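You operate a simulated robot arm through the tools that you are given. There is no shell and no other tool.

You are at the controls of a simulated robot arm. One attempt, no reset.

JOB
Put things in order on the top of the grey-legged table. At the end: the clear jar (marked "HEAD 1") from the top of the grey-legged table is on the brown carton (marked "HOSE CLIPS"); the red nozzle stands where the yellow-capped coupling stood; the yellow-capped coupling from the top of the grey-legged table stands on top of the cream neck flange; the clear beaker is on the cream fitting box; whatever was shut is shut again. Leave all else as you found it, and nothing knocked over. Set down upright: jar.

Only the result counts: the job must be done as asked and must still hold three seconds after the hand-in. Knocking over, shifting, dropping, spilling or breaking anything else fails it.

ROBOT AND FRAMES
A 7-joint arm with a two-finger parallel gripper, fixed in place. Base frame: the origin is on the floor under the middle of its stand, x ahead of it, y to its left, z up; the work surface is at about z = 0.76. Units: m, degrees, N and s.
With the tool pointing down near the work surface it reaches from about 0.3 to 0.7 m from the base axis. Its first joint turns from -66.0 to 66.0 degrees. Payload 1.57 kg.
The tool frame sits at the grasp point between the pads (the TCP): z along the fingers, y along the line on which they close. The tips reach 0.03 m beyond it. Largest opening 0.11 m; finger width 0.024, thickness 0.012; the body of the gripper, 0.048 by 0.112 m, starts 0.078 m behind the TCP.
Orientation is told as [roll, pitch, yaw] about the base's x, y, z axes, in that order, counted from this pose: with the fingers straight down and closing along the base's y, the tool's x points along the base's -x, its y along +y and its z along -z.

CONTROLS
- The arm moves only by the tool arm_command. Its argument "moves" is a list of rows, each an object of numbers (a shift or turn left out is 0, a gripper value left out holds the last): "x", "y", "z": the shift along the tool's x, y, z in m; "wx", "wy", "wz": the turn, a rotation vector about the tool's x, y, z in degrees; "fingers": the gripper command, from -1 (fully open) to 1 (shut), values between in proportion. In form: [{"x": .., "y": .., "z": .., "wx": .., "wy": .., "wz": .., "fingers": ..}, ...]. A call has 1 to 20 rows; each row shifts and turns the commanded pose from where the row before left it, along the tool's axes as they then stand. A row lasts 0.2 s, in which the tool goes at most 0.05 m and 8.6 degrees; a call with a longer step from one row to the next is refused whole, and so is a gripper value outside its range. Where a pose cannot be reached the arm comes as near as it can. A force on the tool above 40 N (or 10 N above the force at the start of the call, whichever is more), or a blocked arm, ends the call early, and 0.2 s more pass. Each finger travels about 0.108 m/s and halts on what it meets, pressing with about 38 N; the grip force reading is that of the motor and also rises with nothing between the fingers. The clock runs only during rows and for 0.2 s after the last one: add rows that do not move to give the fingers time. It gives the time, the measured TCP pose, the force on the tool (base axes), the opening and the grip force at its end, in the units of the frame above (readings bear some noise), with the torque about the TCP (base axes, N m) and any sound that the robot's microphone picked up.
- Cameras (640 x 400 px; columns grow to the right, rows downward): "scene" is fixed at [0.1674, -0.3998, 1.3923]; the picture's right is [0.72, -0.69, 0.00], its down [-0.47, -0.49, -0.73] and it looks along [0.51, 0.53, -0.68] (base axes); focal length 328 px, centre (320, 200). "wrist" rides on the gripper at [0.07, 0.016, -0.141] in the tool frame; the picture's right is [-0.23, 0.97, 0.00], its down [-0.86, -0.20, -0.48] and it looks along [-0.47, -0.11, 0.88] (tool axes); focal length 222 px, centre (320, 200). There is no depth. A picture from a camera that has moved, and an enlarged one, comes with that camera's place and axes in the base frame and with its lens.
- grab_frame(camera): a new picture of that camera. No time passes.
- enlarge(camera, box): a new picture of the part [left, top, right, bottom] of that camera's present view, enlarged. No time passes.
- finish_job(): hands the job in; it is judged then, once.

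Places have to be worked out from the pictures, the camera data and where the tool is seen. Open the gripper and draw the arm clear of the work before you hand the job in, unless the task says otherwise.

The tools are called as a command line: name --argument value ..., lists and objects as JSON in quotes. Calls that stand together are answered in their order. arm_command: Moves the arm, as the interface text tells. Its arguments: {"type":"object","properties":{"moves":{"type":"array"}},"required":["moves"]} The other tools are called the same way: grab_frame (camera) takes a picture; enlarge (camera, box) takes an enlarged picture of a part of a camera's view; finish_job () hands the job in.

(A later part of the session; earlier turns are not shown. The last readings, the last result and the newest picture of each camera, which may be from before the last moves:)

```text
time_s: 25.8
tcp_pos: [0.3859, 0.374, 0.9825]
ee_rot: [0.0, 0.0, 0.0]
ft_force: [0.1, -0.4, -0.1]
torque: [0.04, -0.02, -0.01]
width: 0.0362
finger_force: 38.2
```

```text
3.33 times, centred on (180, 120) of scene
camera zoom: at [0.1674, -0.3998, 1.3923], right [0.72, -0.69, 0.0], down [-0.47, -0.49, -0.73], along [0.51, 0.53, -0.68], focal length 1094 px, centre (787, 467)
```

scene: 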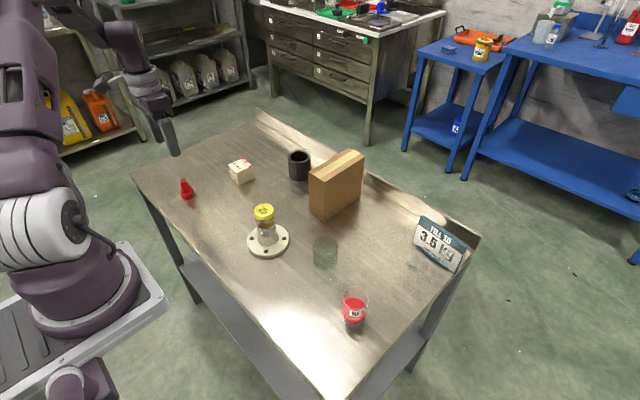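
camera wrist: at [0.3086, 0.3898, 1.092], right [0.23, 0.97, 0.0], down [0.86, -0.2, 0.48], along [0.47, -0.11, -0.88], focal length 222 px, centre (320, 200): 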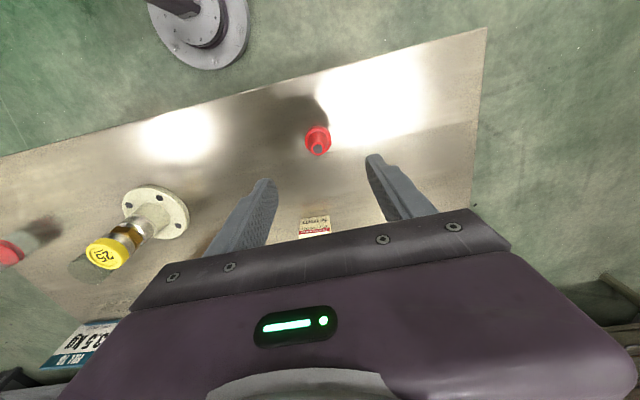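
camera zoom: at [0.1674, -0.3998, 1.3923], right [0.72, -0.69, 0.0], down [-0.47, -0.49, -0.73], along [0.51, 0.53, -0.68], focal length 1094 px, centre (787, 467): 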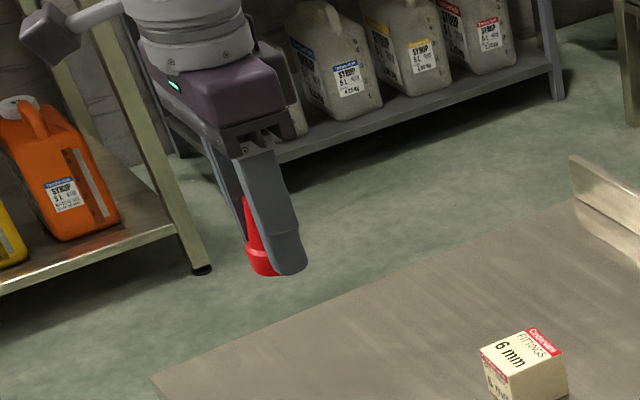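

It hangs straight. I carry it at z ≈ 0.98, above everything, to the coupling's old place.

arm_command --moves '[{"x": -0.0087, "y": -0.0157}, {"x": -0.0185, "y": -0.0335}, {"x": -0.0185, "y": -0.0335}, {"x": -0.0185, "y": -0.0335}, {"x": -0.0185, "y": -0.0335}, {"x": -0.0185, "y": -0.0335}, {"x": -0.0185, "y": -0.0335}, {"x": -0.0185, "y": -0.0335}, {"x": -0.0185, "y": -0.0335}, {"x": -0.0185, "y": -0.0335}, {"x": -0.0185, "y": -0.0335}, {"x": -0.0185, "y": -0.0335}, {"x": -0.0185, "y": -0.0335}, {"x": -0.0185, "y": -0.0335}, {"x": -0.0185, "y": -0.0335}, {"x": -0.0086, "y": -0.0157}, {}, {}]'

grab_frame --camera "wrist"

grab_frame --camera "scene"

```text
time_s: 29.6
tcp_pos: [0.6618, -0.129, 0.9821]
ee_rot: [0.1, 0.0, 0.0]
ft_force: [0.3, 0.0, 0.0]
torque: [0.02, 0.02, 0.01]
width: 0.036
finger_force: 38.5
```

```text
taken
camera wrist: at [0.5915, -0.1126, 1.1235], right [0.23, 0.97, 0.0], down [0.86, -0.2, 0.48], along [0.47, -0.11, -0.88], focal length 222 px, centre (320, 200)
```

wrist: 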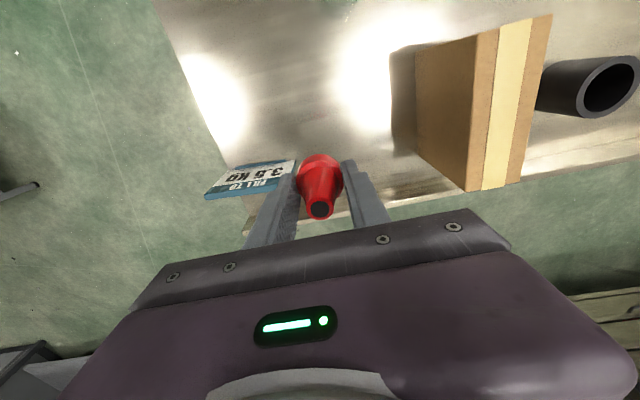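

```text
taken
```

scene: 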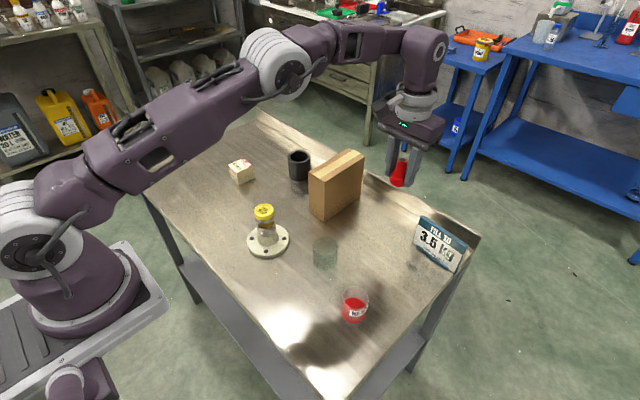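

Position is (0.6618, -0.129), matching the coupling's grasp position. I lower to a few mm above the table.

arm_command --moves '[{"z": 0.03}, {"z": 0.03}, {"z": 0.03}, {"z": 0.03}, {"z": 0.025}, {"z": 0.02}, {"z": 0.012}, {"z": 0.006}, {}, {}]'

enlarge --camera "scene" --box '[340, 180, 460, 255]'

```text
time_s: 31.8
tcp_pos: [0.6623, -0.128, 0.7987]
ee_rot: [0.0, 0.1, 0.1]
ft_force: [0.2, 0.0, -0.1]
torque: [-0.01, 0.0, -0.01]
width: 0.0362
finger_force: 38.3
```

```text
5.33 times, centred on (400, 218) of scene
camera zoom: at [0.1674, -0.3998, 1.3923], right [0.72, -0.69, 0.0], down [-0.47, -0.49, -0.73], along [0.51, 0.53, -0.68], focal length 1750 px, centre (-107, 107)
```

zoom: 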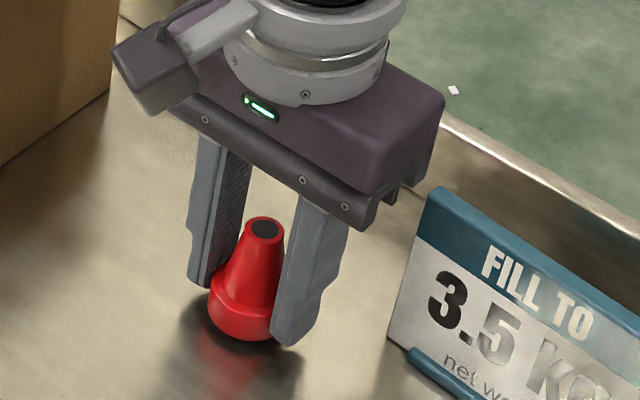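

Clear of the sign. I lower the last millimetres in small steps.

arm_command --moves '[{"z": 0.0015}, {"z": 0.0015}, {}]'

arm_command --moves '[{"z": 0.001}, {}]'

arm_command --moves '[{"z": 0.001}, {}]'

```text
time_s: 32.6
tcp_pos: [0.6616, -0.1281, 0.7964]
ee_rot: [0.0, 0.0, 0.0]
ft_force: [0.1, 0.2, -0.4]
torque: [-0.01, 0.02, 0.0]
width: 0.0362
finger_force: 38.1
```

```text
time_s: 33.2
tcp_pos: [0.6632, -0.1286, 0.7952]
ee_rot: [-0.1, 0.0, 0.0]
ft_force: [0.8, 0.3, -0.7]
torque: [-0.02, 0.0, -0.02]
width: 0.0362
finger_force: 37.8
```

```text
time_s: 33.8
tcp_pos: [0.6611, -0.1285, 0.7937]
ee_rot: [0.0, 0.0, 0.0]
ft_force: [0.5, 0.3, 0.7]
torque: [0.05, 0.0, 0.01]
width: 0.0358
finger_force: 38.0
```

Back at the grasp height; one more 0.7 mm step to confirm contact.

arm_command --moves '[{"z": 0.0007}, {}]'

```text
time_s: 34.4
tcp_pos: [0.6617, -0.1284, 0.7938]
ee_rot: [0.0, -0.1, 0.0]
ft_force: [-2.2, 0.3, 10.5]
torque: [-0.08, 0.05, -0.04]
width: 0.036
finger_force: 38.1
```

Contact with the table (10 N). I open to about 70 mm and rise straight up.

arm_command --moves '[{"fingers": 0.28}, {"fingers": 0.1}, {"fingers": -0.3}, {}, {}, {"z": -0.01}, {"z": -0.02}, {"z": -0.03}, {"z": -0.035}, {"z": -0.035}, {"z": -0.035}, {}]'

enlarge --camera "scene" --box '[340, 180, 460, 255]'

grab_frame --camera "wrist"

```text
time_s: 37.0
tcp_pos: [0.6626, -0.1268, 0.9583]
ee_rot: [0.1, 0.0, -0.1]
ft_force: [-0.2, 0.5, 0.7]
torque: [-0.02, 0.01, 0.0]
width: 0.0715
finger_force: 0.1
```

```text
5.33 times, centred on (400, 218) of scene
camera zoom: at [0.1674, -0.3998, 1.3923], right [0.72, -0.69, 0.0], down [-0.47, -0.49, -0.73], along [0.51, 0.53, -0.68], focal length 1750 px, centre (-107, 107)
```

zoom: 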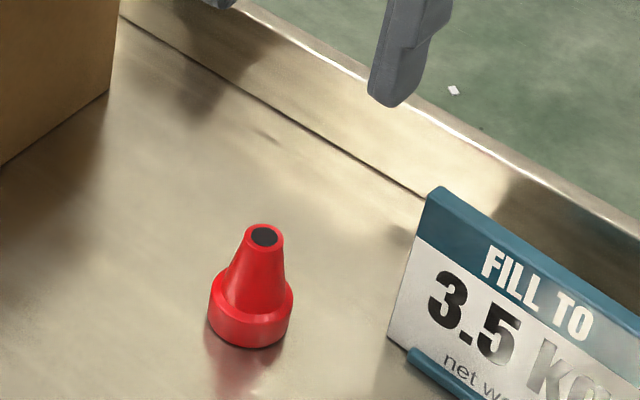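

```text
taken
camera wrist: at [0.5919, -0.1127, 1.0996], right [0.23, 0.97, 0.0], down [0.86, -0.2, 0.48], along [0.47, -0.11, -0.88], focal length 222 px, centre (320, 200)
```

wrist: 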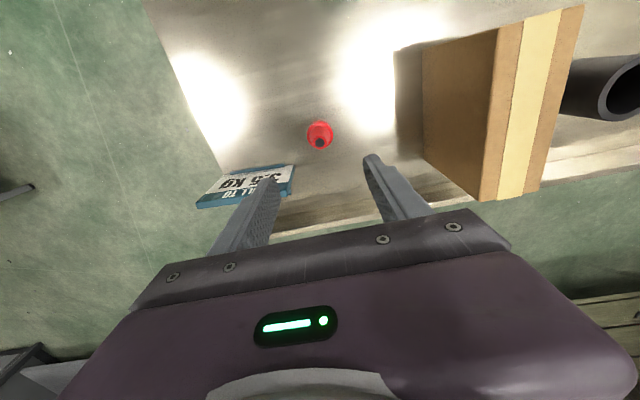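

Nozzle stands upright at about (0.661, -0.128). Next the beaker: I move above it for a close look.

arm_command --moves '[{"x": 0.026, "y": 0.01}, {"x": 0.0265, "y": 0.0102, "fingers": -0.8}, {"x": 0.0265, "y": 0.0102}, {"x": 0.0265, "y": 0.0102}, {"x": 0.0265, "y": 0.0102}, {"x": 0.0265, "y": 0.0102}, {}, {}]'

grab_frame --camera "wrist"

enlarge --camera "wrist" --box '[256, 80, 384, 160]'

```text
time_s: 38.8
tcp_pos: [0.5026, -0.0683, 0.9576]
ee_rot: [-0.1, -0.1, 0.0]
ft_force: [-0.7, 0.6, 0.5]
torque: [0.02, 0.0, 0.01]
width: 0.099
finger_force: 0.2
```

```text
taken
camera wrist: at [0.4328, -0.0524, 1.0995], right [0.23, 0.97, 0.0], down [0.86, -0.2, 0.48], along [0.47, -0.11, -0.88], focal length 222 px, centre (320, 200)
```

wrist: 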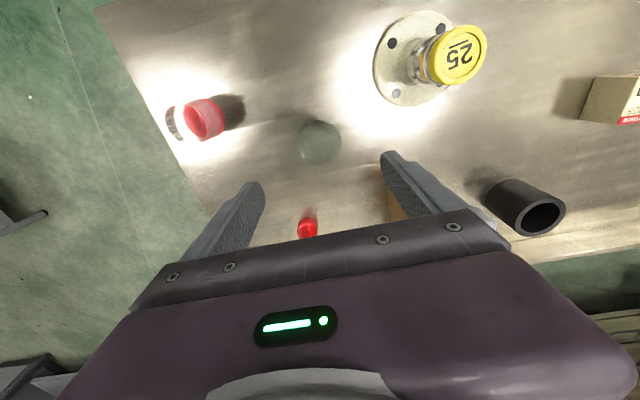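

```text
5.00 times, centred on (320, 120) of wrist
camera zoom: at [0.4328, -0.0524, 1.0995], right [0.23, 0.97, 0.0], down [0.86, -0.2, 0.48], along [0.47, -0.11, -0.88], focal length 1111 px, centre (320, 600)
```

zoom: 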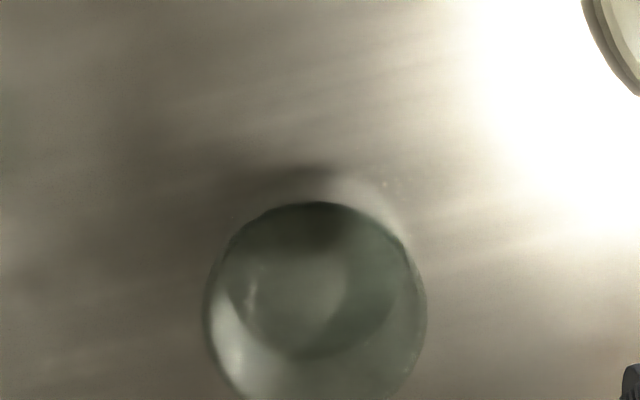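

The beaker appears centred near (0.504, -0.070), rim at z ≈ 0.813, about 55 mm wide. I align and descend in stages with the fingers wide.

arm_command --moves '[{"x": -0.0015, "y": -0.0018, "z": 0.03}, {"z": 0.03}, {"z": 0.025}, {}, {}]'

enlarge --camera "wrist" --box '[230, 90, 410, 210]'

enlarge --camera "scene" --box '[270, 190, 390, 280]'

```text
time_s: 40.0
tcp_pos: [0.5042, -0.0689, 0.8732]
ee_rot: [-0.1, -0.1, -0.1]
ft_force: [0.2, -0.7, 1.2]
torque: [-0.02, 0.05, 0.01]
width: 0.0987
finger_force: 0.1
```

```text
3.33 times, centred on (320, 150) of wrist
camera zoom: at [0.4343, -0.054, 1.0146], right [0.23, 0.97, 0.0], down [0.86, -0.2, 0.48], along [0.47, -0.11, -0.88], focal length 740 px, centre (320, 367)
```

zoom: 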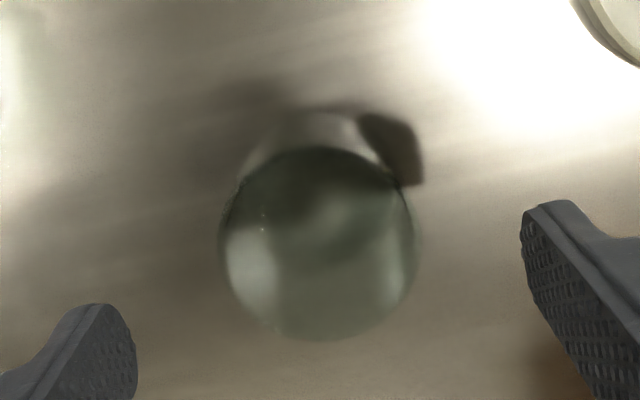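

```text
4.44 times, centred on (330, 235) of scene
camera zoom: at [0.1674, -0.3998, 1.3923], right [0.72, -0.69, 0.0], down [-0.47, -0.49, -0.73], along [0.51, 0.53, -0.68], focal length 1458 px, centre (276, 44)
```

zoom: 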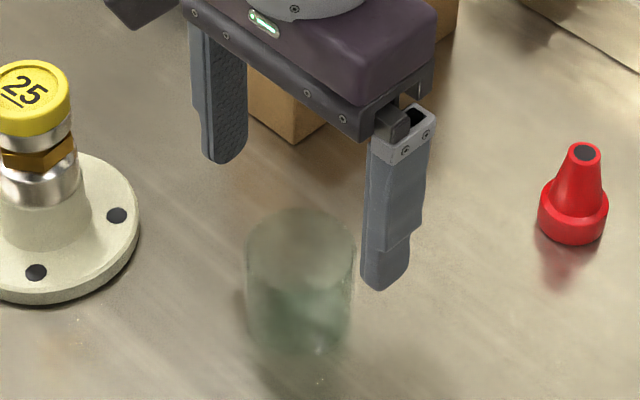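

Beaker is centred between the fingers. I descend to z ≈ 0.797.

arm_command --moves '[{"z": 0.025}, {"z": 0.025}, {"z": 0.018}, {"z": 0.0085}, {}, {}]'

enlarge --camera "scene" --box '[270, 190, 390, 280]'

enlarge --camera "wrist" --box '[230, 90, 410, 210]'

```text
time_s: 41.4
tcp_pos: [0.5042, -0.0698, 0.7961]
ee_rot: [0.0, 0.0, -0.1]
ft_force: [-0.1, 0.2, -1.1]
torque: [0.0, 0.02, 0.0]
width: 0.099
finger_force: 0.1
```

```text
4.44 times, centred on (330, 235) of scene
camera zoom: at [0.1674, -0.3998, 1.3923], right [0.72, -0.69, 0.0], down [-0.47, -0.49, -0.73], along [0.51, 0.53, -0.68], focal length 1458 px, centre (276, 44)
```

zoom: 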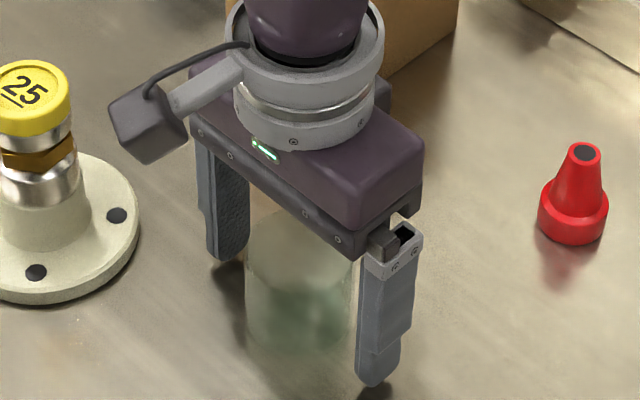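

```text
3.33 times, centred on (320, 150) of wrist
camera zoom: at [0.4343, -0.0543, 0.9376], right [0.23, 0.97, 0.0], down [0.86, -0.2, 0.48], along [0.47, -0.11, -0.88], focal length 740 px, centre (320, 367)
```

zoom: 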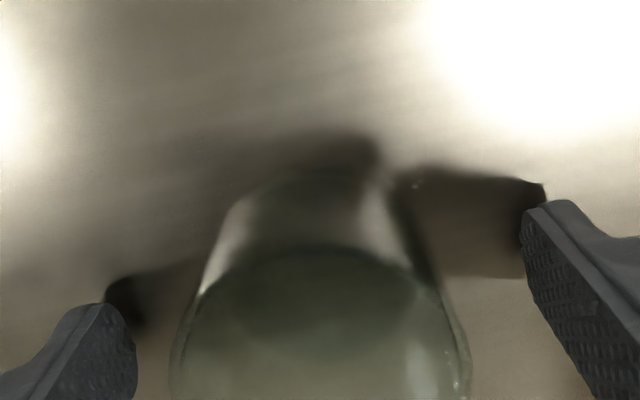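

Now I close gently, in steps, reading the grip as it meets the glass.

arm_command --moves '[{"fingers": -0.4}, {"fingers": -0.15}, {"fingers": -0.05}, {}, {}]'

arm_command --moves '[{"fingers": 0.0}, {}]'

```text
time_s: 42.6
tcp_pos: [0.5045, -0.0706, 0.7969]
ee_rot: [0.1, 0.1, 0.0]
ft_force: [0.1, -0.3, -0.8]
torque: [0.0, -0.01, -0.01]
width: 0.0579
finger_force: 0.1
```

```text
time_s: 43.2
tcp_pos: [0.5045, -0.0696, 0.797]
ee_rot: [0.0, 0.1, 0.0]
ft_force: [0.9, -0.8, 1.0]
torque: [-0.02, 0.04, -0.01]
width: 0.0568
finger_force: 37.7
```

The fingers met the glass at 56.8 mm with 38 N. I lift slowly.

arm_command --moves '[{"fingers": 0.1, "z": -0.002}, {"z": -0.005}, {"z": -0.01}, {"z": -0.02}, {"z": -0.03}, {"z": -0.03}, {"z": -0.03}, {"z": -0.03}, {"z": -0.02}, {}]'

enlarge --camera "scene" --box '[270, 100, 390, 190]'

grab_frame --camera "wrist"

```text
time_s: 45.4
tcp_pos: [0.5039, -0.0688, 0.9749]
ee_rot: [0.0, -0.1, -0.1]
ft_force: [0.0, -0.6, 0.7]
torque: [-0.02, -0.01, -0.04]
width: 0.0566
finger_force: 38.3
```

```text
4.44 times, centred on (330, 145) of scene
camera zoom: at [0.1674, -0.3998, 1.3923], right [0.72, -0.69, 0.0], down [-0.47, -0.49, -0.73], along [0.51, 0.53, -0.68], focal length 1458 px, centre (276, 444)
```

zoom: 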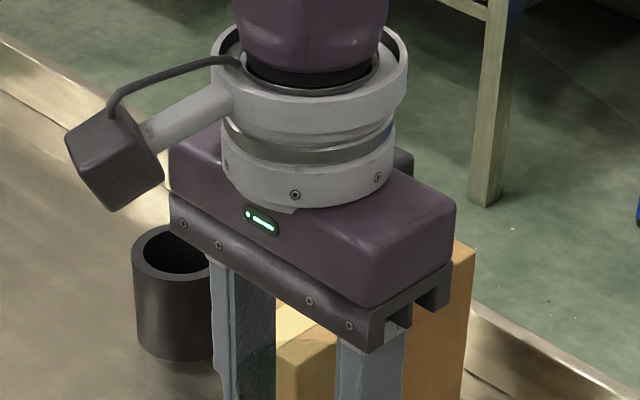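

```text
taken
camera wrist: at [0.4341, -0.0532, 1.1153], right [0.23, 0.97, 0.0], down [0.86, -0.2, 0.48], along [0.47, -0.11, -0.88], focal length 222 px, centre (320, 200)
```

wrist: 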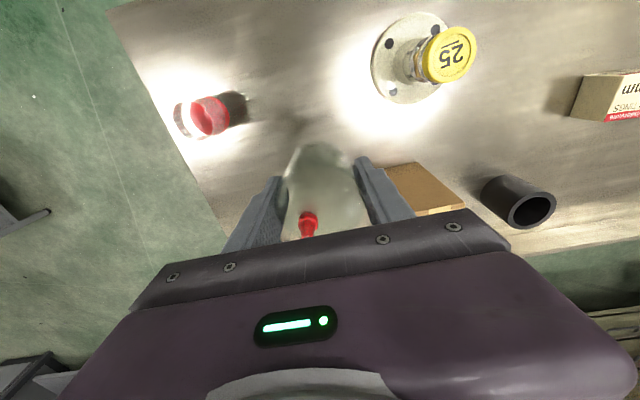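

Beaker is held. I carry it over to the fitting box near (0.54, 0.333).

arm_command --moves '[{"x": -0.0015, "y": 0.015}, {"x": -0.003, "y": 0.033}, {"x": -0.003, "y": 0.034}, {"x": -0.003, "y": 0.034}, {"x": -0.003, "y": 0.034}, {"x": -0.003, "y": 0.034}, {"x": -0.003, "y": 0.034}, {"x": -0.003, "y": 0.034}, {"x": -0.003, "y": 0.034}, {"x": -0.003, "y": 0.034}, {"x": -0.003, "y": 0.034}, {"x": -0.003, "y": 0.033}, {"x": -0.0015, "y": 0.0158}, {}, {}]'

grab_frame --camera "wrist"

enlarge --camera "scene" --box '[190, 90, 310, 190]'

enlarge --camera "wrist" --box '[230, 80, 410, 200]'

```text
time_s: 48.6
tcp_pos: [0.54, 0.3336, 0.9738]
ee_rot: [0.1, 0.0, 0.0]
ft_force: [0.7, 0.4, 0.3]
torque: [0.01, -0.02, -0.05]
width: 0.0568
finger_force: 38.3
```

```text
taken
camera wrist: at [0.4692, 0.3492, 1.1146], right [0.23, 0.97, 0.0], down [0.86, -0.2, 0.48], along [0.47, -0.11, -0.88], focal length 222 px, centre (320, 200)
```

wrist: 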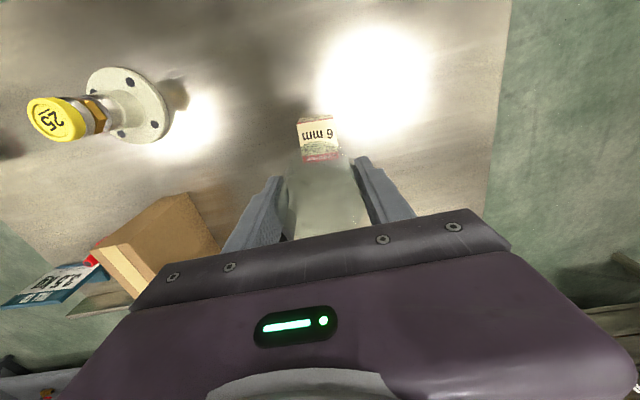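

```text
4.00 times, centred on (250, 140) of scene
camera zoom: at [0.1674, -0.3998, 1.3923], right [0.72, -0.69, 0.0], down [-0.47, -0.49, -0.73], along [0.51, 0.53, -0.68], focal length 1312 px, centre (600, 440)
```

zoom: 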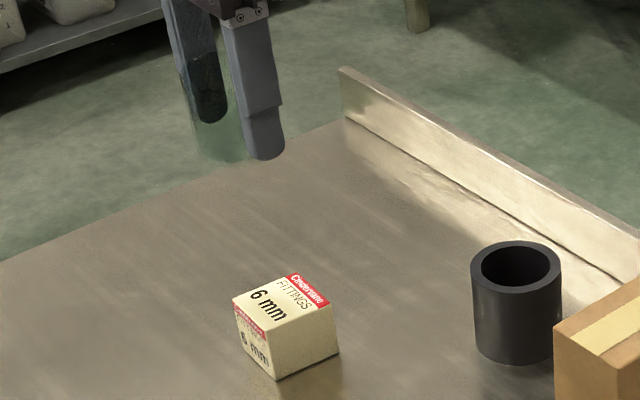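

```text
3.33 times, centred on (320, 140) of wrist
camera zoom: at [0.4692, 0.3492, 1.1146], right [0.23, 0.97, 0.0], down [0.86, -0.2, 0.48], along [0.47, -0.11, -0.88], focal length 740 px, centre (320, 400)
```

zoom: 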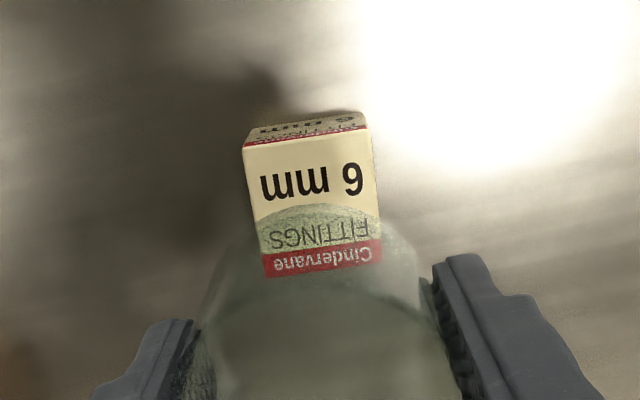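

Both views place the box-top centre at about (0.542, 0.3295), top z ≈ 0.803. I check exactly how the beaker sits in the fingers before lowering.

enlarge --camera "scene" --box '[225, 80, 273, 140]'

enlarge --camera "wrist" --box '[270, 120, 370, 182]'

```text
6.67 times, centred on (249, 110) of scene
camera zoom: at [0.1674, -0.3998, 1.3923], right [0.72, -0.69, 0.0], down [-0.47, -0.49, -0.73], along [0.51, 0.53, -0.68], focal length 2187 px, centre (793, 800)
```

zoom: 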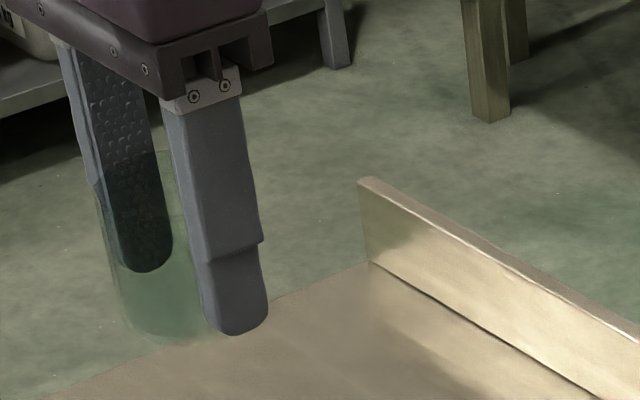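

```text
6.40 times, centred on (320, 151) of wrist
camera zoom: at [0.4692, 0.3492, 1.1146], right [0.23, 0.97, 0.0], down [0.86, -0.2, 0.48], along [0.47, -0.11, -0.88], focal length 1422 px, centre (320, 514)
```

zoom: 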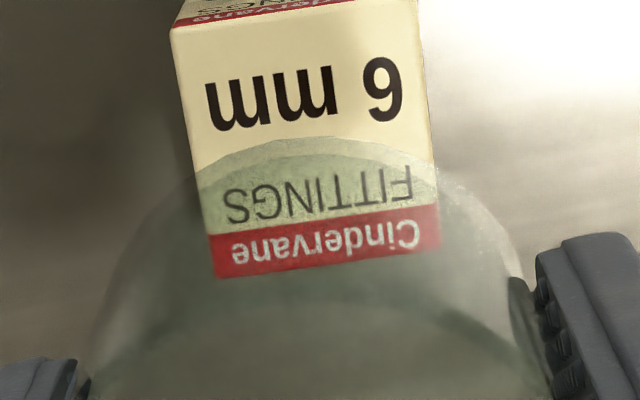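

The beaker is centred on the tool within a millimetre. I shift to (0.544, 0.3295) and come down to about 15 mm above the box.

arm_command --moves '[{"x": -0.002, "y": -0.002, "z": 0.025}, {"x": -0.0018, "y": -0.0015, "z": 0.03}, {"z": 0.03}, {"z": 0.02}, {"z": 0.014}, {}, {}]'

enlarge --camera "wrist" --box '[256, 90, 384, 170]'

enlarge --camera "scene" --box '[210, 125, 282, 190]'

```text
time_s: 50.2
tcp_pos: [0.5449, 0.3299, 0.8532]
ee_rot: [0.0, -0.1, 0.0]
ft_force: [-0.5, -0.6, -0.6]
torque: [0.02, 0.01, -0.02]
width: 0.0569
finger_force: 37.6
```

```text
5.00 times, centred on (320, 130) of wrist
camera zoom: at [0.4731, 0.3451, 0.995], right [0.23, 0.97, 0.0], down [0.86, -0.2, 0.48], along [0.47, -0.11, -0.88], focal length 1111 px, centre (320, 550)
```

zoom: 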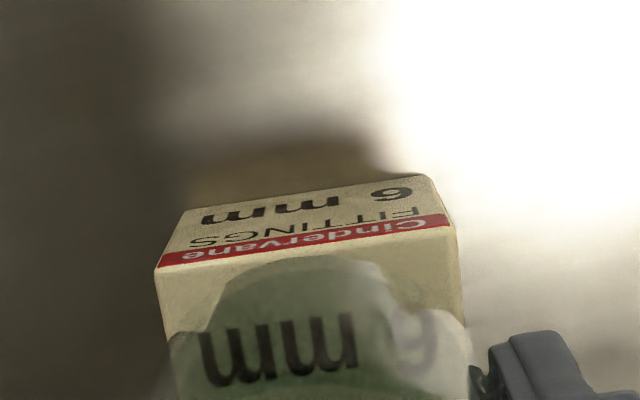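

```text
6.15 times, centred on (246, 158) of scene
camera zoom: at [0.1674, -0.3998, 1.3923], right [0.72, -0.69, 0.0], down [-0.47, -0.49, -0.73], along [0.51, 0.53, -0.68], focal length 2019 px, centre (775, 462)
```

zoom: 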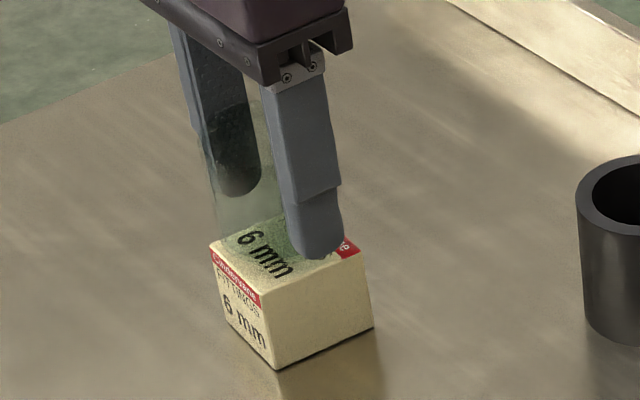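

The box front edge in this view gives a centre of (0.544, 0.329), matching the beaker. I lower in small steps until contact.

arm_command --moves '[{"z": 0.004}, {"z": 0.003}, {"z": 0.002}, {}]'

arm_command --moves '[{"z": 0.001}, {"z": 0.001}, {}]'

enlarge --camera "scene" --box '[210, 125, 282, 190]'

```text
time_s: 51.2
tcp_pos: [0.5436, 0.328, 0.8454]
ee_rot: [0.0, 0.0, 0.0]
ft_force: [-0.6, 0.4, -1.1]
torque: [-0.01, 0.02, -0.06]
width: 0.057
finger_force: 38.0
```

```text
time_s: 52.0
tcp_pos: [0.5434, 0.3298, 0.8445]
ee_rot: [0.0, 0.0, -0.1]
ft_force: [-1.2, -0.7, 7.6]
torque: [-0.06, 0.06, 0.01]
width: 0.0568
finger_force: 38.2
```

```text
6.15 times, centred on (246, 158) of scene
camera zoom: at [0.1672, -0.3999, 1.3922], right [0.72, -0.69, 0.0], down [-0.47, -0.49, -0.74], along [0.51, 0.53, -0.68], focal length 2019 px, centre (775, 462)
```

zoom: 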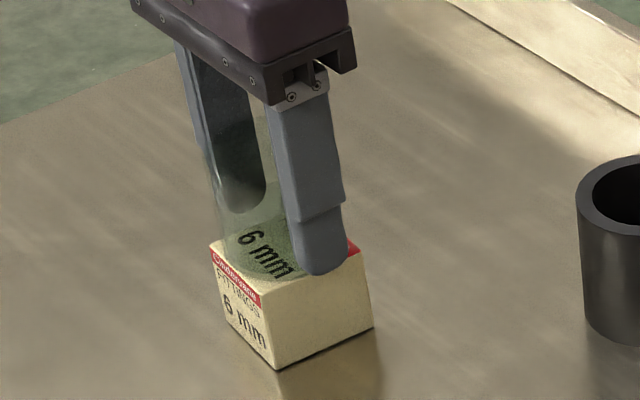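

Contact at 7.6 N; the beaker sits on the box top. I release slowly and back up.

arm_command --moves '[{"fingers": -0.04}, {"fingers": -0.1}, {"fingers": -0.3}, {"fingers": -0.6}, {}, {}, {"z": -0.01}, {"z": -0.02}, {"z": -0.03}, {"z": -0.03}, {"z": -0.03}, {}]'

enlarge --camera "scene" --box '[200, 115, 296, 195]'

enlarge --camera "wrist" --box '[240, 80, 400, 180]'

```text
time_s: 54.6
tcp_pos: [0.5442, 0.3284, 0.9656]
ee_rot: [0.1, 0.0, 0.1]
ft_force: [-0.5, 0.3, -0.9]
torque: [0.0, -0.04, 0.01]
width: 0.0878
finger_force: 0.0
```

```text
5.00 times, centred on (248, 155) of scene
camera zoom: at [0.1674, -0.3998, 1.3923], right [0.72, -0.69, 0.0], down [-0.47, -0.49, -0.73], along [0.51, 0.53, -0.68], focal length 1640 px, centre (680, 425)
```

zoom: 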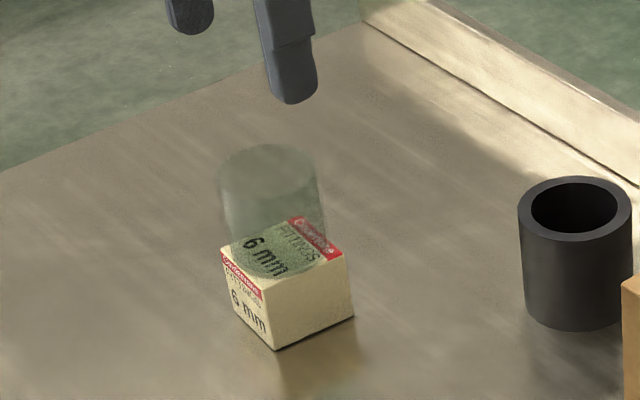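

```text
4.00 times, centred on (320, 130) of wrist
camera zoom: at [0.4737, 0.3448, 1.1048], right [0.23, 0.97, 0.0], down [0.86, -0.2, 0.48], along [0.47, -0.11, -0.88], focal length 888 px, centre (320, 480)
```

zoom: 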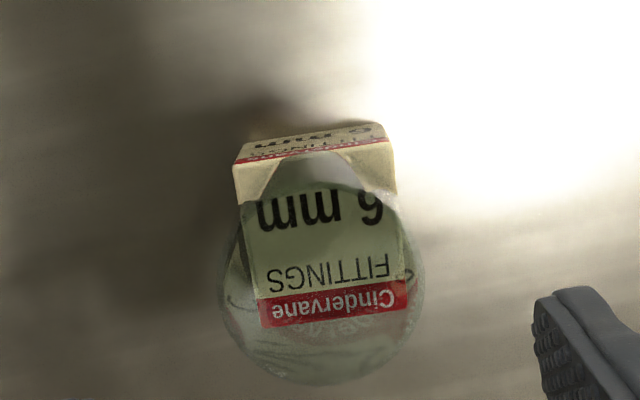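

Beaker is centred on the fitting box. Now I go to the jar near (0.44, -0.21), staying high.

arm_command --moves '[{"x": 0.0035, "y": -0.018, "z": -0.01}, {"x": 0.007, "y": -0.036, "z": -0.01, "fingers": -0.8}, {"x": 0.007, "y": -0.036}, {"x": 0.007, "y": -0.036}, {"x": 0.007, "y": -0.036}, {"x": 0.007, "y": -0.036}, {"x": 0.007, "y": -0.036}, {"x": 0.007, "y": -0.036}, {"x": 0.007, "y": -0.036}, {"x": 0.007, "y": -0.036}, {"x": 0.007, "y": -0.036}, {"x": 0.007, "y": -0.036}, {"x": 0.007, "y": -0.036}, {"x": 0.007, "y": -0.036}, {"x": 0.007, "y": -0.036}, {"x": 0.0025, "y": -0.0185}, {}, {}]'

grab_frame --camera "wrist"

enlarge --camera "wrist" --box '[250, 70, 410, 170]'

grab_frame --camera "scene"

```text
time_s: 58.4
tcp_pos: [0.4401, -0.2104, 0.984]
ee_rot: [0.0, -0.1, 0.1]
ft_force: [0.7, 0.3, -0.5]
torque: [-0.02, -0.02, -0.02]
width: 0.0991
finger_force: 0.1
```

```text
taken
camera wrist: at [0.3696, -0.1956, 1.1249], right [0.23, 0.97, 0.0], down [0.86, -0.2, 0.48], along [0.47, -0.11, -0.88], focal length 222 px, centre (320, 200)
```

wrist: 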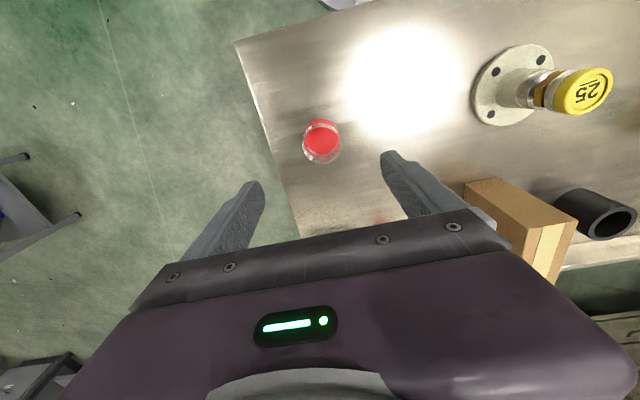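

```text
4.00 times, centred on (330, 120) of wrist
camera zoom: at [0.3696, -0.1956, 1.1249], right [0.23, 0.97, 0.0], down [0.86, -0.2, 0.48], along [0.47, -0.11, -0.88], focal length 888 px, centre (280, 520)
```

zoom: 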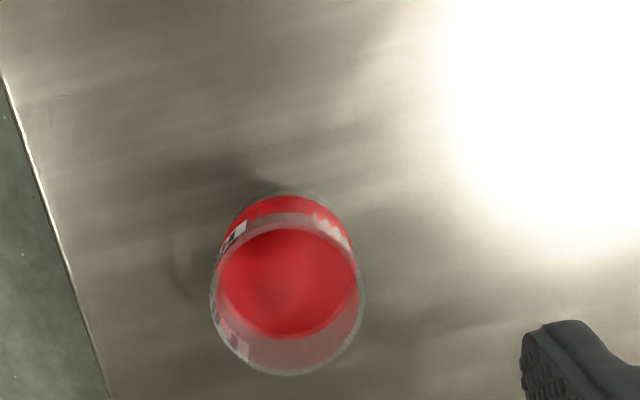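

```text
taken
```

scene: 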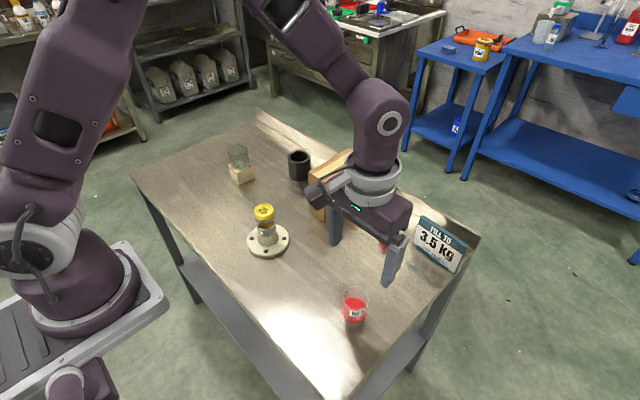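

The jar sits at about (0.4425, -0.2105), 50 mm wide, rim near z ≈ 0.84. I align and come down partway.

arm_command --moves '[{"x": -0.0027, "z": 0.03}, {"z": 0.03}, {"z": 0.03}, {}, {}]'

enlarge --camera "wrist" --box '[230, 90, 410, 210]'

enlarge --camera "scene" --box '[300, 240, 420, 340]'

```text
time_s: 59.6
tcp_pos: [0.4423, -0.2112, 0.8946]
ee_rot: [0.0, -0.1, 0.0]
ft_force: [0.3, 0.0, 1.0]
torque: [-0.01, 0.01, 0.0]
width: 0.099
finger_force: 0.1
```

```text
3.33 times, centred on (320, 150) of wrist
camera zoom: at [0.3722, -0.1951, 1.0351], right [0.23, 0.97, 0.0], down [0.86, -0.2, 0.48], along [0.47, -0.11, -0.88], focal length 740 px, centre (320, 367)
```

zoom: 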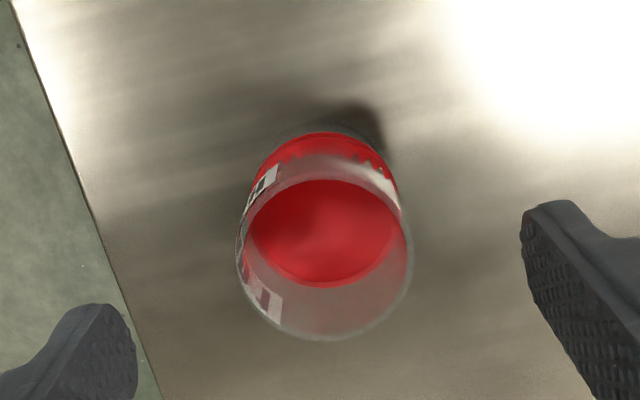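

```text
4.00 times, centred on (360, 290) of scene
camera zoom: at [0.1674, -0.3998, 1.3923], right [0.72, -0.69, 0.0], down [-0.47, -0.49, -0.73], along [0.51, 0.53, -0.68], focal length 1312 px, centre (160, -160)
```

zoom: 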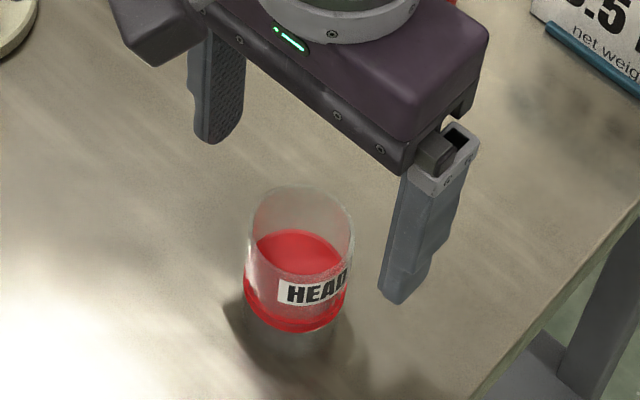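

Jar axis about (0.444, -0.211). I nudge 1.5 mm and descend to z = 0.81 with the fingers wide around it.

arm_command --moves '[{"x": -0.0015, "z": 0.02}, {"z": 0.025}, {"z": 0.025}, {"z": 0.014}, {}, {}]'

enlarge --camera "wrist" --box '[230, 90, 410, 210]'

enlarge --camera "scene" --box '[300, 240, 420, 340]'

```text
time_s: 61.0
tcp_pos: [0.4434, -0.2115, 0.8096]
ee_rot: [0.0, 0.0, 0.1]
ft_force: [-0.5, 0.6, 0.9]
torque: [0.0, -0.06, -0.02]
width: 0.099
finger_force: 0.1
```

```text
3.33 times, centred on (320, 150) of wrist
camera zoom: at [0.3744, -0.1958, 0.9504], right [0.23, 0.97, 0.0], down [0.86, -0.2, 0.48], along [0.47, -0.11, -0.88], focal length 740 px, centre (320, 367)
```

zoom: 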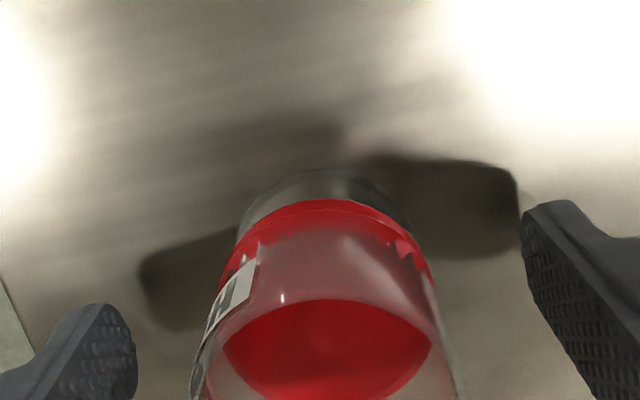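

```text
4.00 times, centred on (360, 290) of scene
camera zoom: at [0.1674, -0.3998, 1.3923], right [0.72, -0.69, 0.0], down [-0.47, -0.49, -0.73], along [0.51, 0.53, -0.68], focal length 1312 px, centre (160, -160)
```

zoom: 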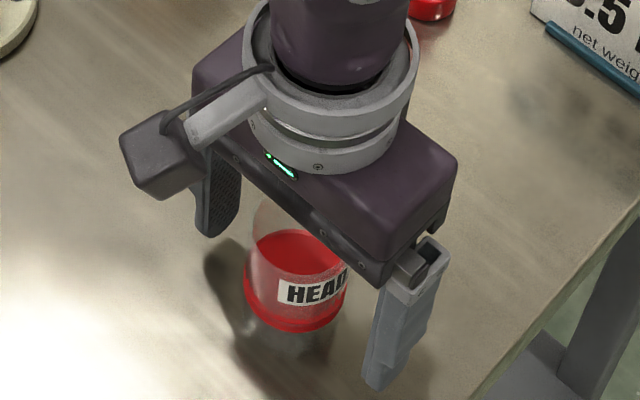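

Jar is between the fingers. I close gradually onto it.

arm_command --moves '[{"fingers": -0.5}, {"fingers": -0.25}, {"fingers": -0.1}, {"fingers": -0.03}, {"fingers": 0.02}, {"fingers": 0.06}, {}]'

arm_command --moves '[{"fingers": 0.1}, {"fingers": 0.14}, {"fingers": 0.18}, {}]'

```text
time_s: 62.6
tcp_pos: [0.445, -0.2121, 0.8098]
ee_rot: [-0.1, 0.0, 0.0]
ft_force: [-0.6, -0.1, 0.6]
torque: [0.02, 0.02, 0.0]
width: 0.0516
finger_force: 0.1
```

```text
time_s: 63.6
tcp_pos: [0.4453, -0.213, 0.8087]
ee_rot: [0.0, 0.0, 0.0]
ft_force: [0.3, 0.1, 0.4]
torque: [0.01, -0.02, -0.02]
width: 0.0472
finger_force: 38.0
```

Held at 47 mm, 38 N. I lift it smoothly, keeping it level.

arm_command --moves '[{"z": -0.002}, {"z": -0.004}, {"z": -0.006}, {"z": -0.009}, {"z": -0.012}, {"z": -0.015}, {"z": -0.018}, {"z": -0.02}, {"z": -0.02}, {"z": -0.02}, {"z": -0.02}, {"z": -0.018}, {"z": -0.015}, {"z": -0.012}, {"z": -0.009}, {"z": -0.006}, {"z": -0.004}, {}, {}]'

enlarge --camera "wrist" --box '[230, 90, 410, 210]'

grab_frame --camera "scene"

```text
time_s: 67.6
tcp_pos: [0.4433, -0.2112, 1.0197]
ee_rot: [0.0, 0.1, 0.0]
ft_force: [-0.4, 0.7, 0.1]
torque: [-0.01, 0.0, -0.01]
width: 0.0463
finger_force: 38.1
```

```text
3.33 times, centred on (320, 150) of wrist
camera zoom: at [0.374, -0.1951, 1.161], right [0.23, 0.97, 0.0], down [0.86, -0.2, 0.48], along [0.47, -0.11, -0.88], focal length 740 px, centre (320, 367)
```

zoom: 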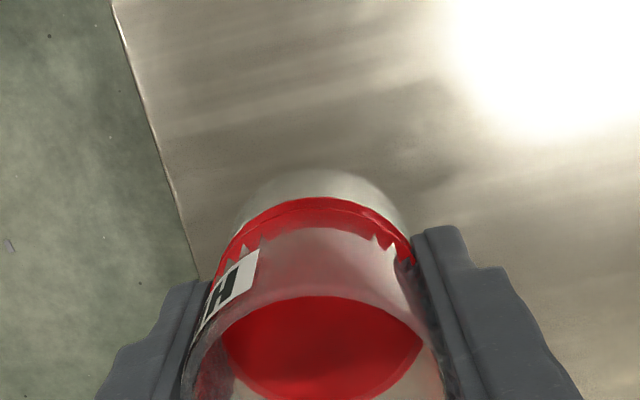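

```text
taken
```

scene: 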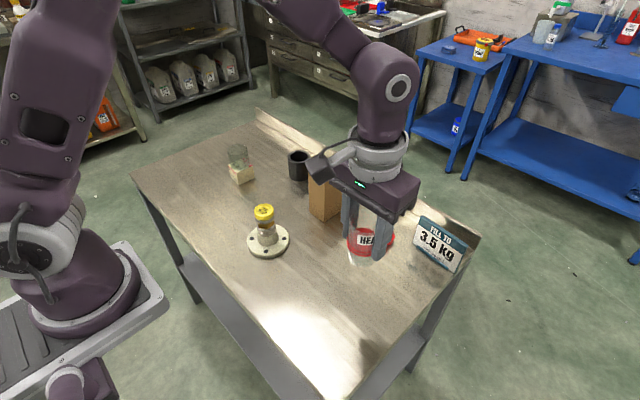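

Jar is up, level, base 0.05 m below the TCP. I carry it slowly toward the carton at this height.

arm_command --moves '[{"x": -0.0032, "y": 0.0038}, {"x": -0.0058, "y": 0.0069}, {"x": -0.0083, "y": 0.01}, {"x": -0.0109, "y": 0.0131}, {"x": -0.0133, "y": 0.0159}, {"x": -0.0133, "y": 0.0159}, {"x": -0.0133, "y": 0.0159}, {"x": -0.0133, "y": 0.0159}, {"x": -0.0133, "y": 0.0159}, {"x": -0.0133, "y": 0.0159}, {"x": -0.0133, "y": 0.0159}, {"x": -0.0133, "y": 0.0159}, {"x": -0.0133, "y": 0.0159}, {"x": -0.0133, "y": 0.0159}, {"x": -0.0133, "y": 0.0159}, {"x": -0.0133, "y": 0.0159}, {"x": -0.0109, "y": 0.0131}, {"x": -0.0083, "y": 0.01}, {"x": -0.0058, "y": 0.0069}, {"x": -0.0032, "y": 0.0038}]'

grab_frame --camera "wrist"

enlarge --camera "scene" --box '[270, 90, 430, 220]'

enlarge --camera "wrist" --box '[220, 70, 420, 195]'

```text
time_s: 71.8
tcp_pos: [0.6604, 0.0478, 1.0192]
ee_rot: [0.0, 0.0, 0.1]
ft_force: [-0.2, 0.0, -0.1]
torque: [-0.02, -0.01, -0.03]
width: 0.0459
finger_force: 35.9
```

```text
taken
camera wrist: at [0.5904, 0.0637, 1.1605], right [0.23, 0.97, 0.0], down [0.86, -0.2, 0.48], along [0.47, -0.11, -0.88], focal length 222 px, centre (320, 200)
```

wrist: 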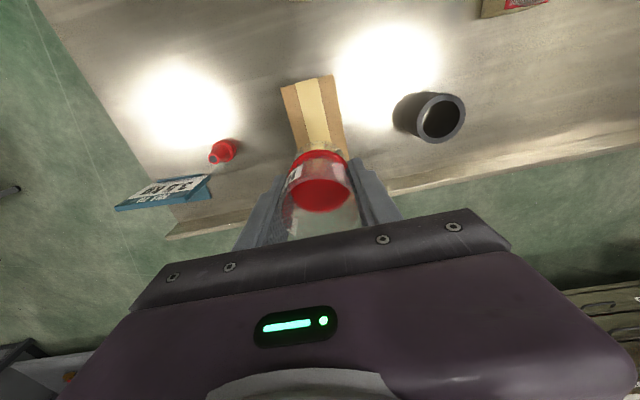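

```text
3.08 times, centred on (350, 155) of scene
camera zoom: at [0.1674, -0.3998, 1.3923], right [0.72, -0.69, 0.0], down [-0.47, -0.49, -0.73], along [0.51, 0.53, -0.68], focal length 1009 px, centre (228, 338)
```

zoom: 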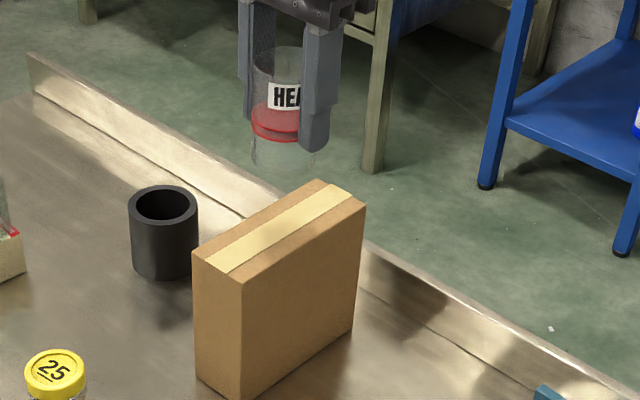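

```text
3.20 times, centred on (320, 132) of wrist
camera zoom: at [0.5904, 0.0637, 1.1605], right [0.23, 0.97, 0.0], down [0.86, -0.2, 0.48], along [0.47, -0.11, -0.88], focal length 711 px, centre (320, 416)
```

zoom: 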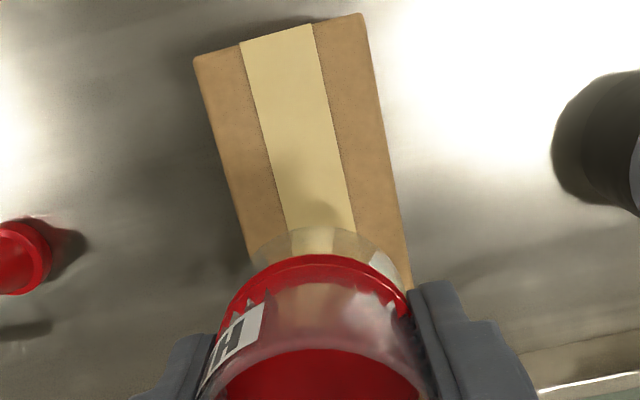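

The jar hasn't slipped (its base appears at the same place relative to the gripper). Carton top is centred near (0.662, 0.050), top z ≈ 0.896; I firm the grip command, align and lower to about 14 mm above.

arm_command --moves '[{"fingers": 0.3}, {}, {"x": -0.0005, "y": 0.0012, "z": 0.003}, {"x": -0.0005, "y": 0.0012, "z": 0.006}, {"z": 0.009}, {"z": 0.011}, {"z": 0.011}, {"z": 0.009}, {"z": 0.006}, {"z": 0.003}, {"z": 0.002}, {}]'

enlarge --camera "wrist" --box '[240, 80, 400, 180]'

enlarge --camera "scene" --box '[290, 100, 410, 200]'

```text
time_s: 74.4
tcp_pos: [0.661, 0.05, 0.9608]
ee_rot: [0.0, 0.0, 0.0]
ft_force: [-0.2, 0.0, -0.1]
torque: [0.01, 0.02, -0.01]
width: 0.0459
finger_force: 37.6
```

```text
4.00 times, centred on (320, 130) of wrist
camera zoom: at [0.5912, 0.0654, 1.101], right [0.23, 0.97, 0.0], down [0.86, -0.2, 0.48], along [0.47, -0.11, -0.88], focal length 888 px, centre (320, 480)
```

zoom: 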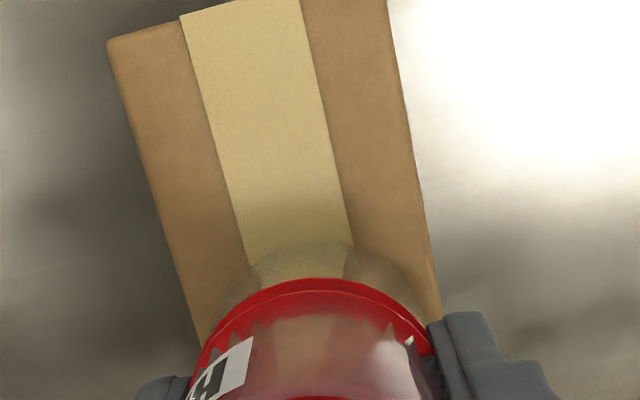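

```text
4.00 times, centred on (350, 150) of scene
camera zoom: at [0.1674, -0.3998, 1.3923], right [0.72, -0.69, 0.0], down [-0.47, -0.49, -0.73], along [0.51, 0.53, -0.68], focal length 1312 px, centre (200, 400)
```

zoom: 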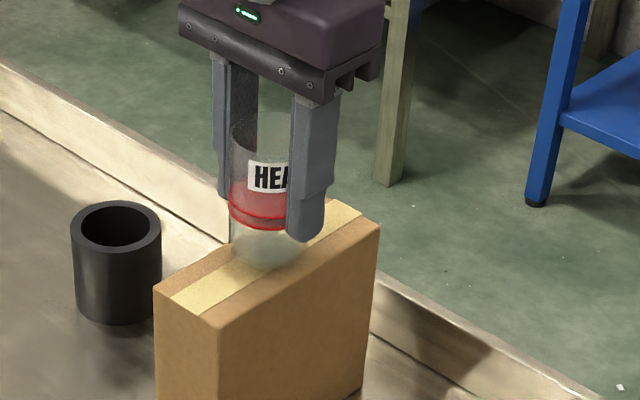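

Jar is centred on the carton's top in both views. I lower slowly to contact.

arm_command --moves '[{"z": 0.002}, {"z": 0.002}, {"z": 0.002}, {"z": 0.002}, {}]'

enlarge --camera "scene" --box '[320, 130, 380, 180]'

```text
time_s: 75.6
tcp_pos: [0.6608, 0.0497, 0.9514]
ee_rot: [0.0, 0.0, 0.0]
ft_force: [0.1, 0.2, 0.1]
torque: [0.04, -0.02, -0.03]
width: 0.0457
finger_force: 38.0
```

```text
8.00 times, centred on (350, 155) of scene
camera zoom: at [0.1674, -0.3998, 1.3923], right [0.72, -0.69, 0.0], down [-0.47, -0.49, -0.73], along [0.51, 0.53, -0.68], focal length 2624 px, centre (80, 560)
```

zoom: 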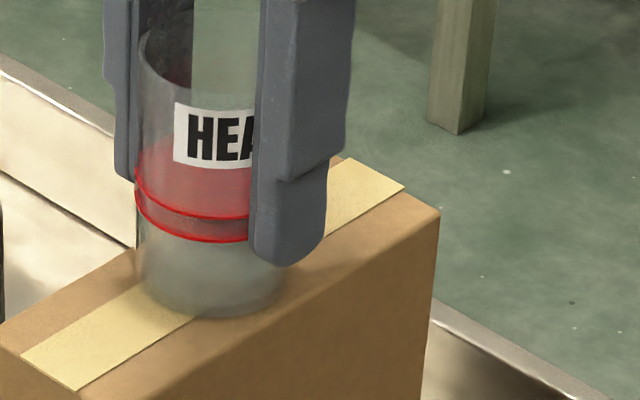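

A few millimetres remain. I continue in 1 mm steps with force readings.

arm_command --moves '[{"z": 0.001}, {"z": 0.001}, {"z": 0.001}, {}]'

arm_command --moves '[{"z": 0.001}, {}]'

arm_command --moves '[{"z": 0.001}, {}]'

```text
time_s: 76.6
tcp_pos: [0.6616, 0.0496, 0.9509]
ee_rot: [0.0, -0.2, 0.1]
ft_force: [-2.7, 0.6, 27.7]
torque: [0.04, 0.22, 0.1]
width: 0.0458
finger_force: 38.1
```

```text
time_s: 77.2
tcp_pos: [0.6611, 0.0496, 0.9496]
ee_rot: [0.0, -0.2, 0.0]
ft_force: [0.6, 1.0, 38.4]
torque: [0.06, 0.05, 0.06]
width: 0.0455
finger_force: 38.1
```

```text
time_s: 77.8
tcp_pos: [0.6608, 0.0495, 0.9499]
ee_rot: [0.0, -0.2, 0.0]
ft_force: [4.0, 0.9, 37.5]
torque: [0.08, -0.14, 0.0]
width: 0.0453
finger_force: 38.4
```

Contact came earlier than expected, so I'm pressing with about 38 N. I ease back up in small steps to unload before releasing.

arm_command --moves '[{"z": -0.001}, {"z": -0.001}, {}]'

enlarge --camera "scene" --box '[320, 130, 380, 180]'

enlarge --camera "wrist" --box '[240, 80, 400, 180]'

```text
time_s: 78.6
tcp_pos: [0.6603, 0.051, 0.9484]
ee_rot: [0.0, 0.1, 0.0]
ft_force: [4.7, -1.4, 16.8]
torque: [-0.03, -0.33, 0.03]
width: 0.0452
finger_force: 38.4
```

```text
8.00 times, centred on (350, 155) of scene
camera zoom: at [0.1672, -0.3998, 1.3923], right [0.72, -0.69, 0.0], down [-0.47, -0.49, -0.74], along [0.51, 0.53, -0.68], focal length 2624 px, centre (80, 560)
```

zoom: 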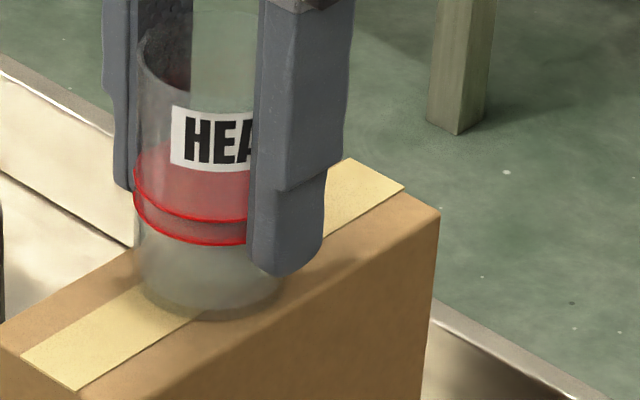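

```text
4.00 times, centred on (320, 130) of wrist
camera zoom: at [0.5907, 0.0658, 1.0897], right [0.23, 0.97, 0.0], down [0.86, -0.2, 0.48], along [0.46, -0.11, -0.88], focal length 888 px, centre (320, 480)
```

zoom: 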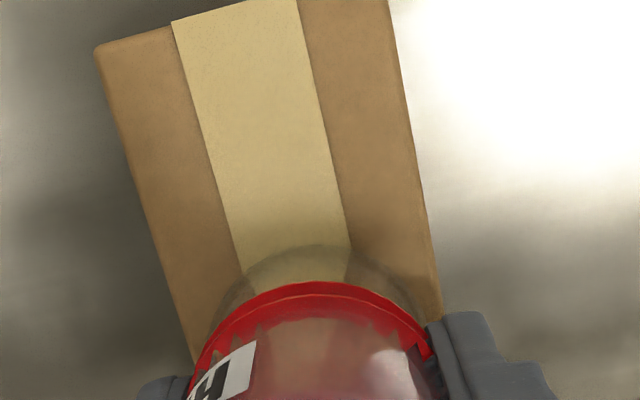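

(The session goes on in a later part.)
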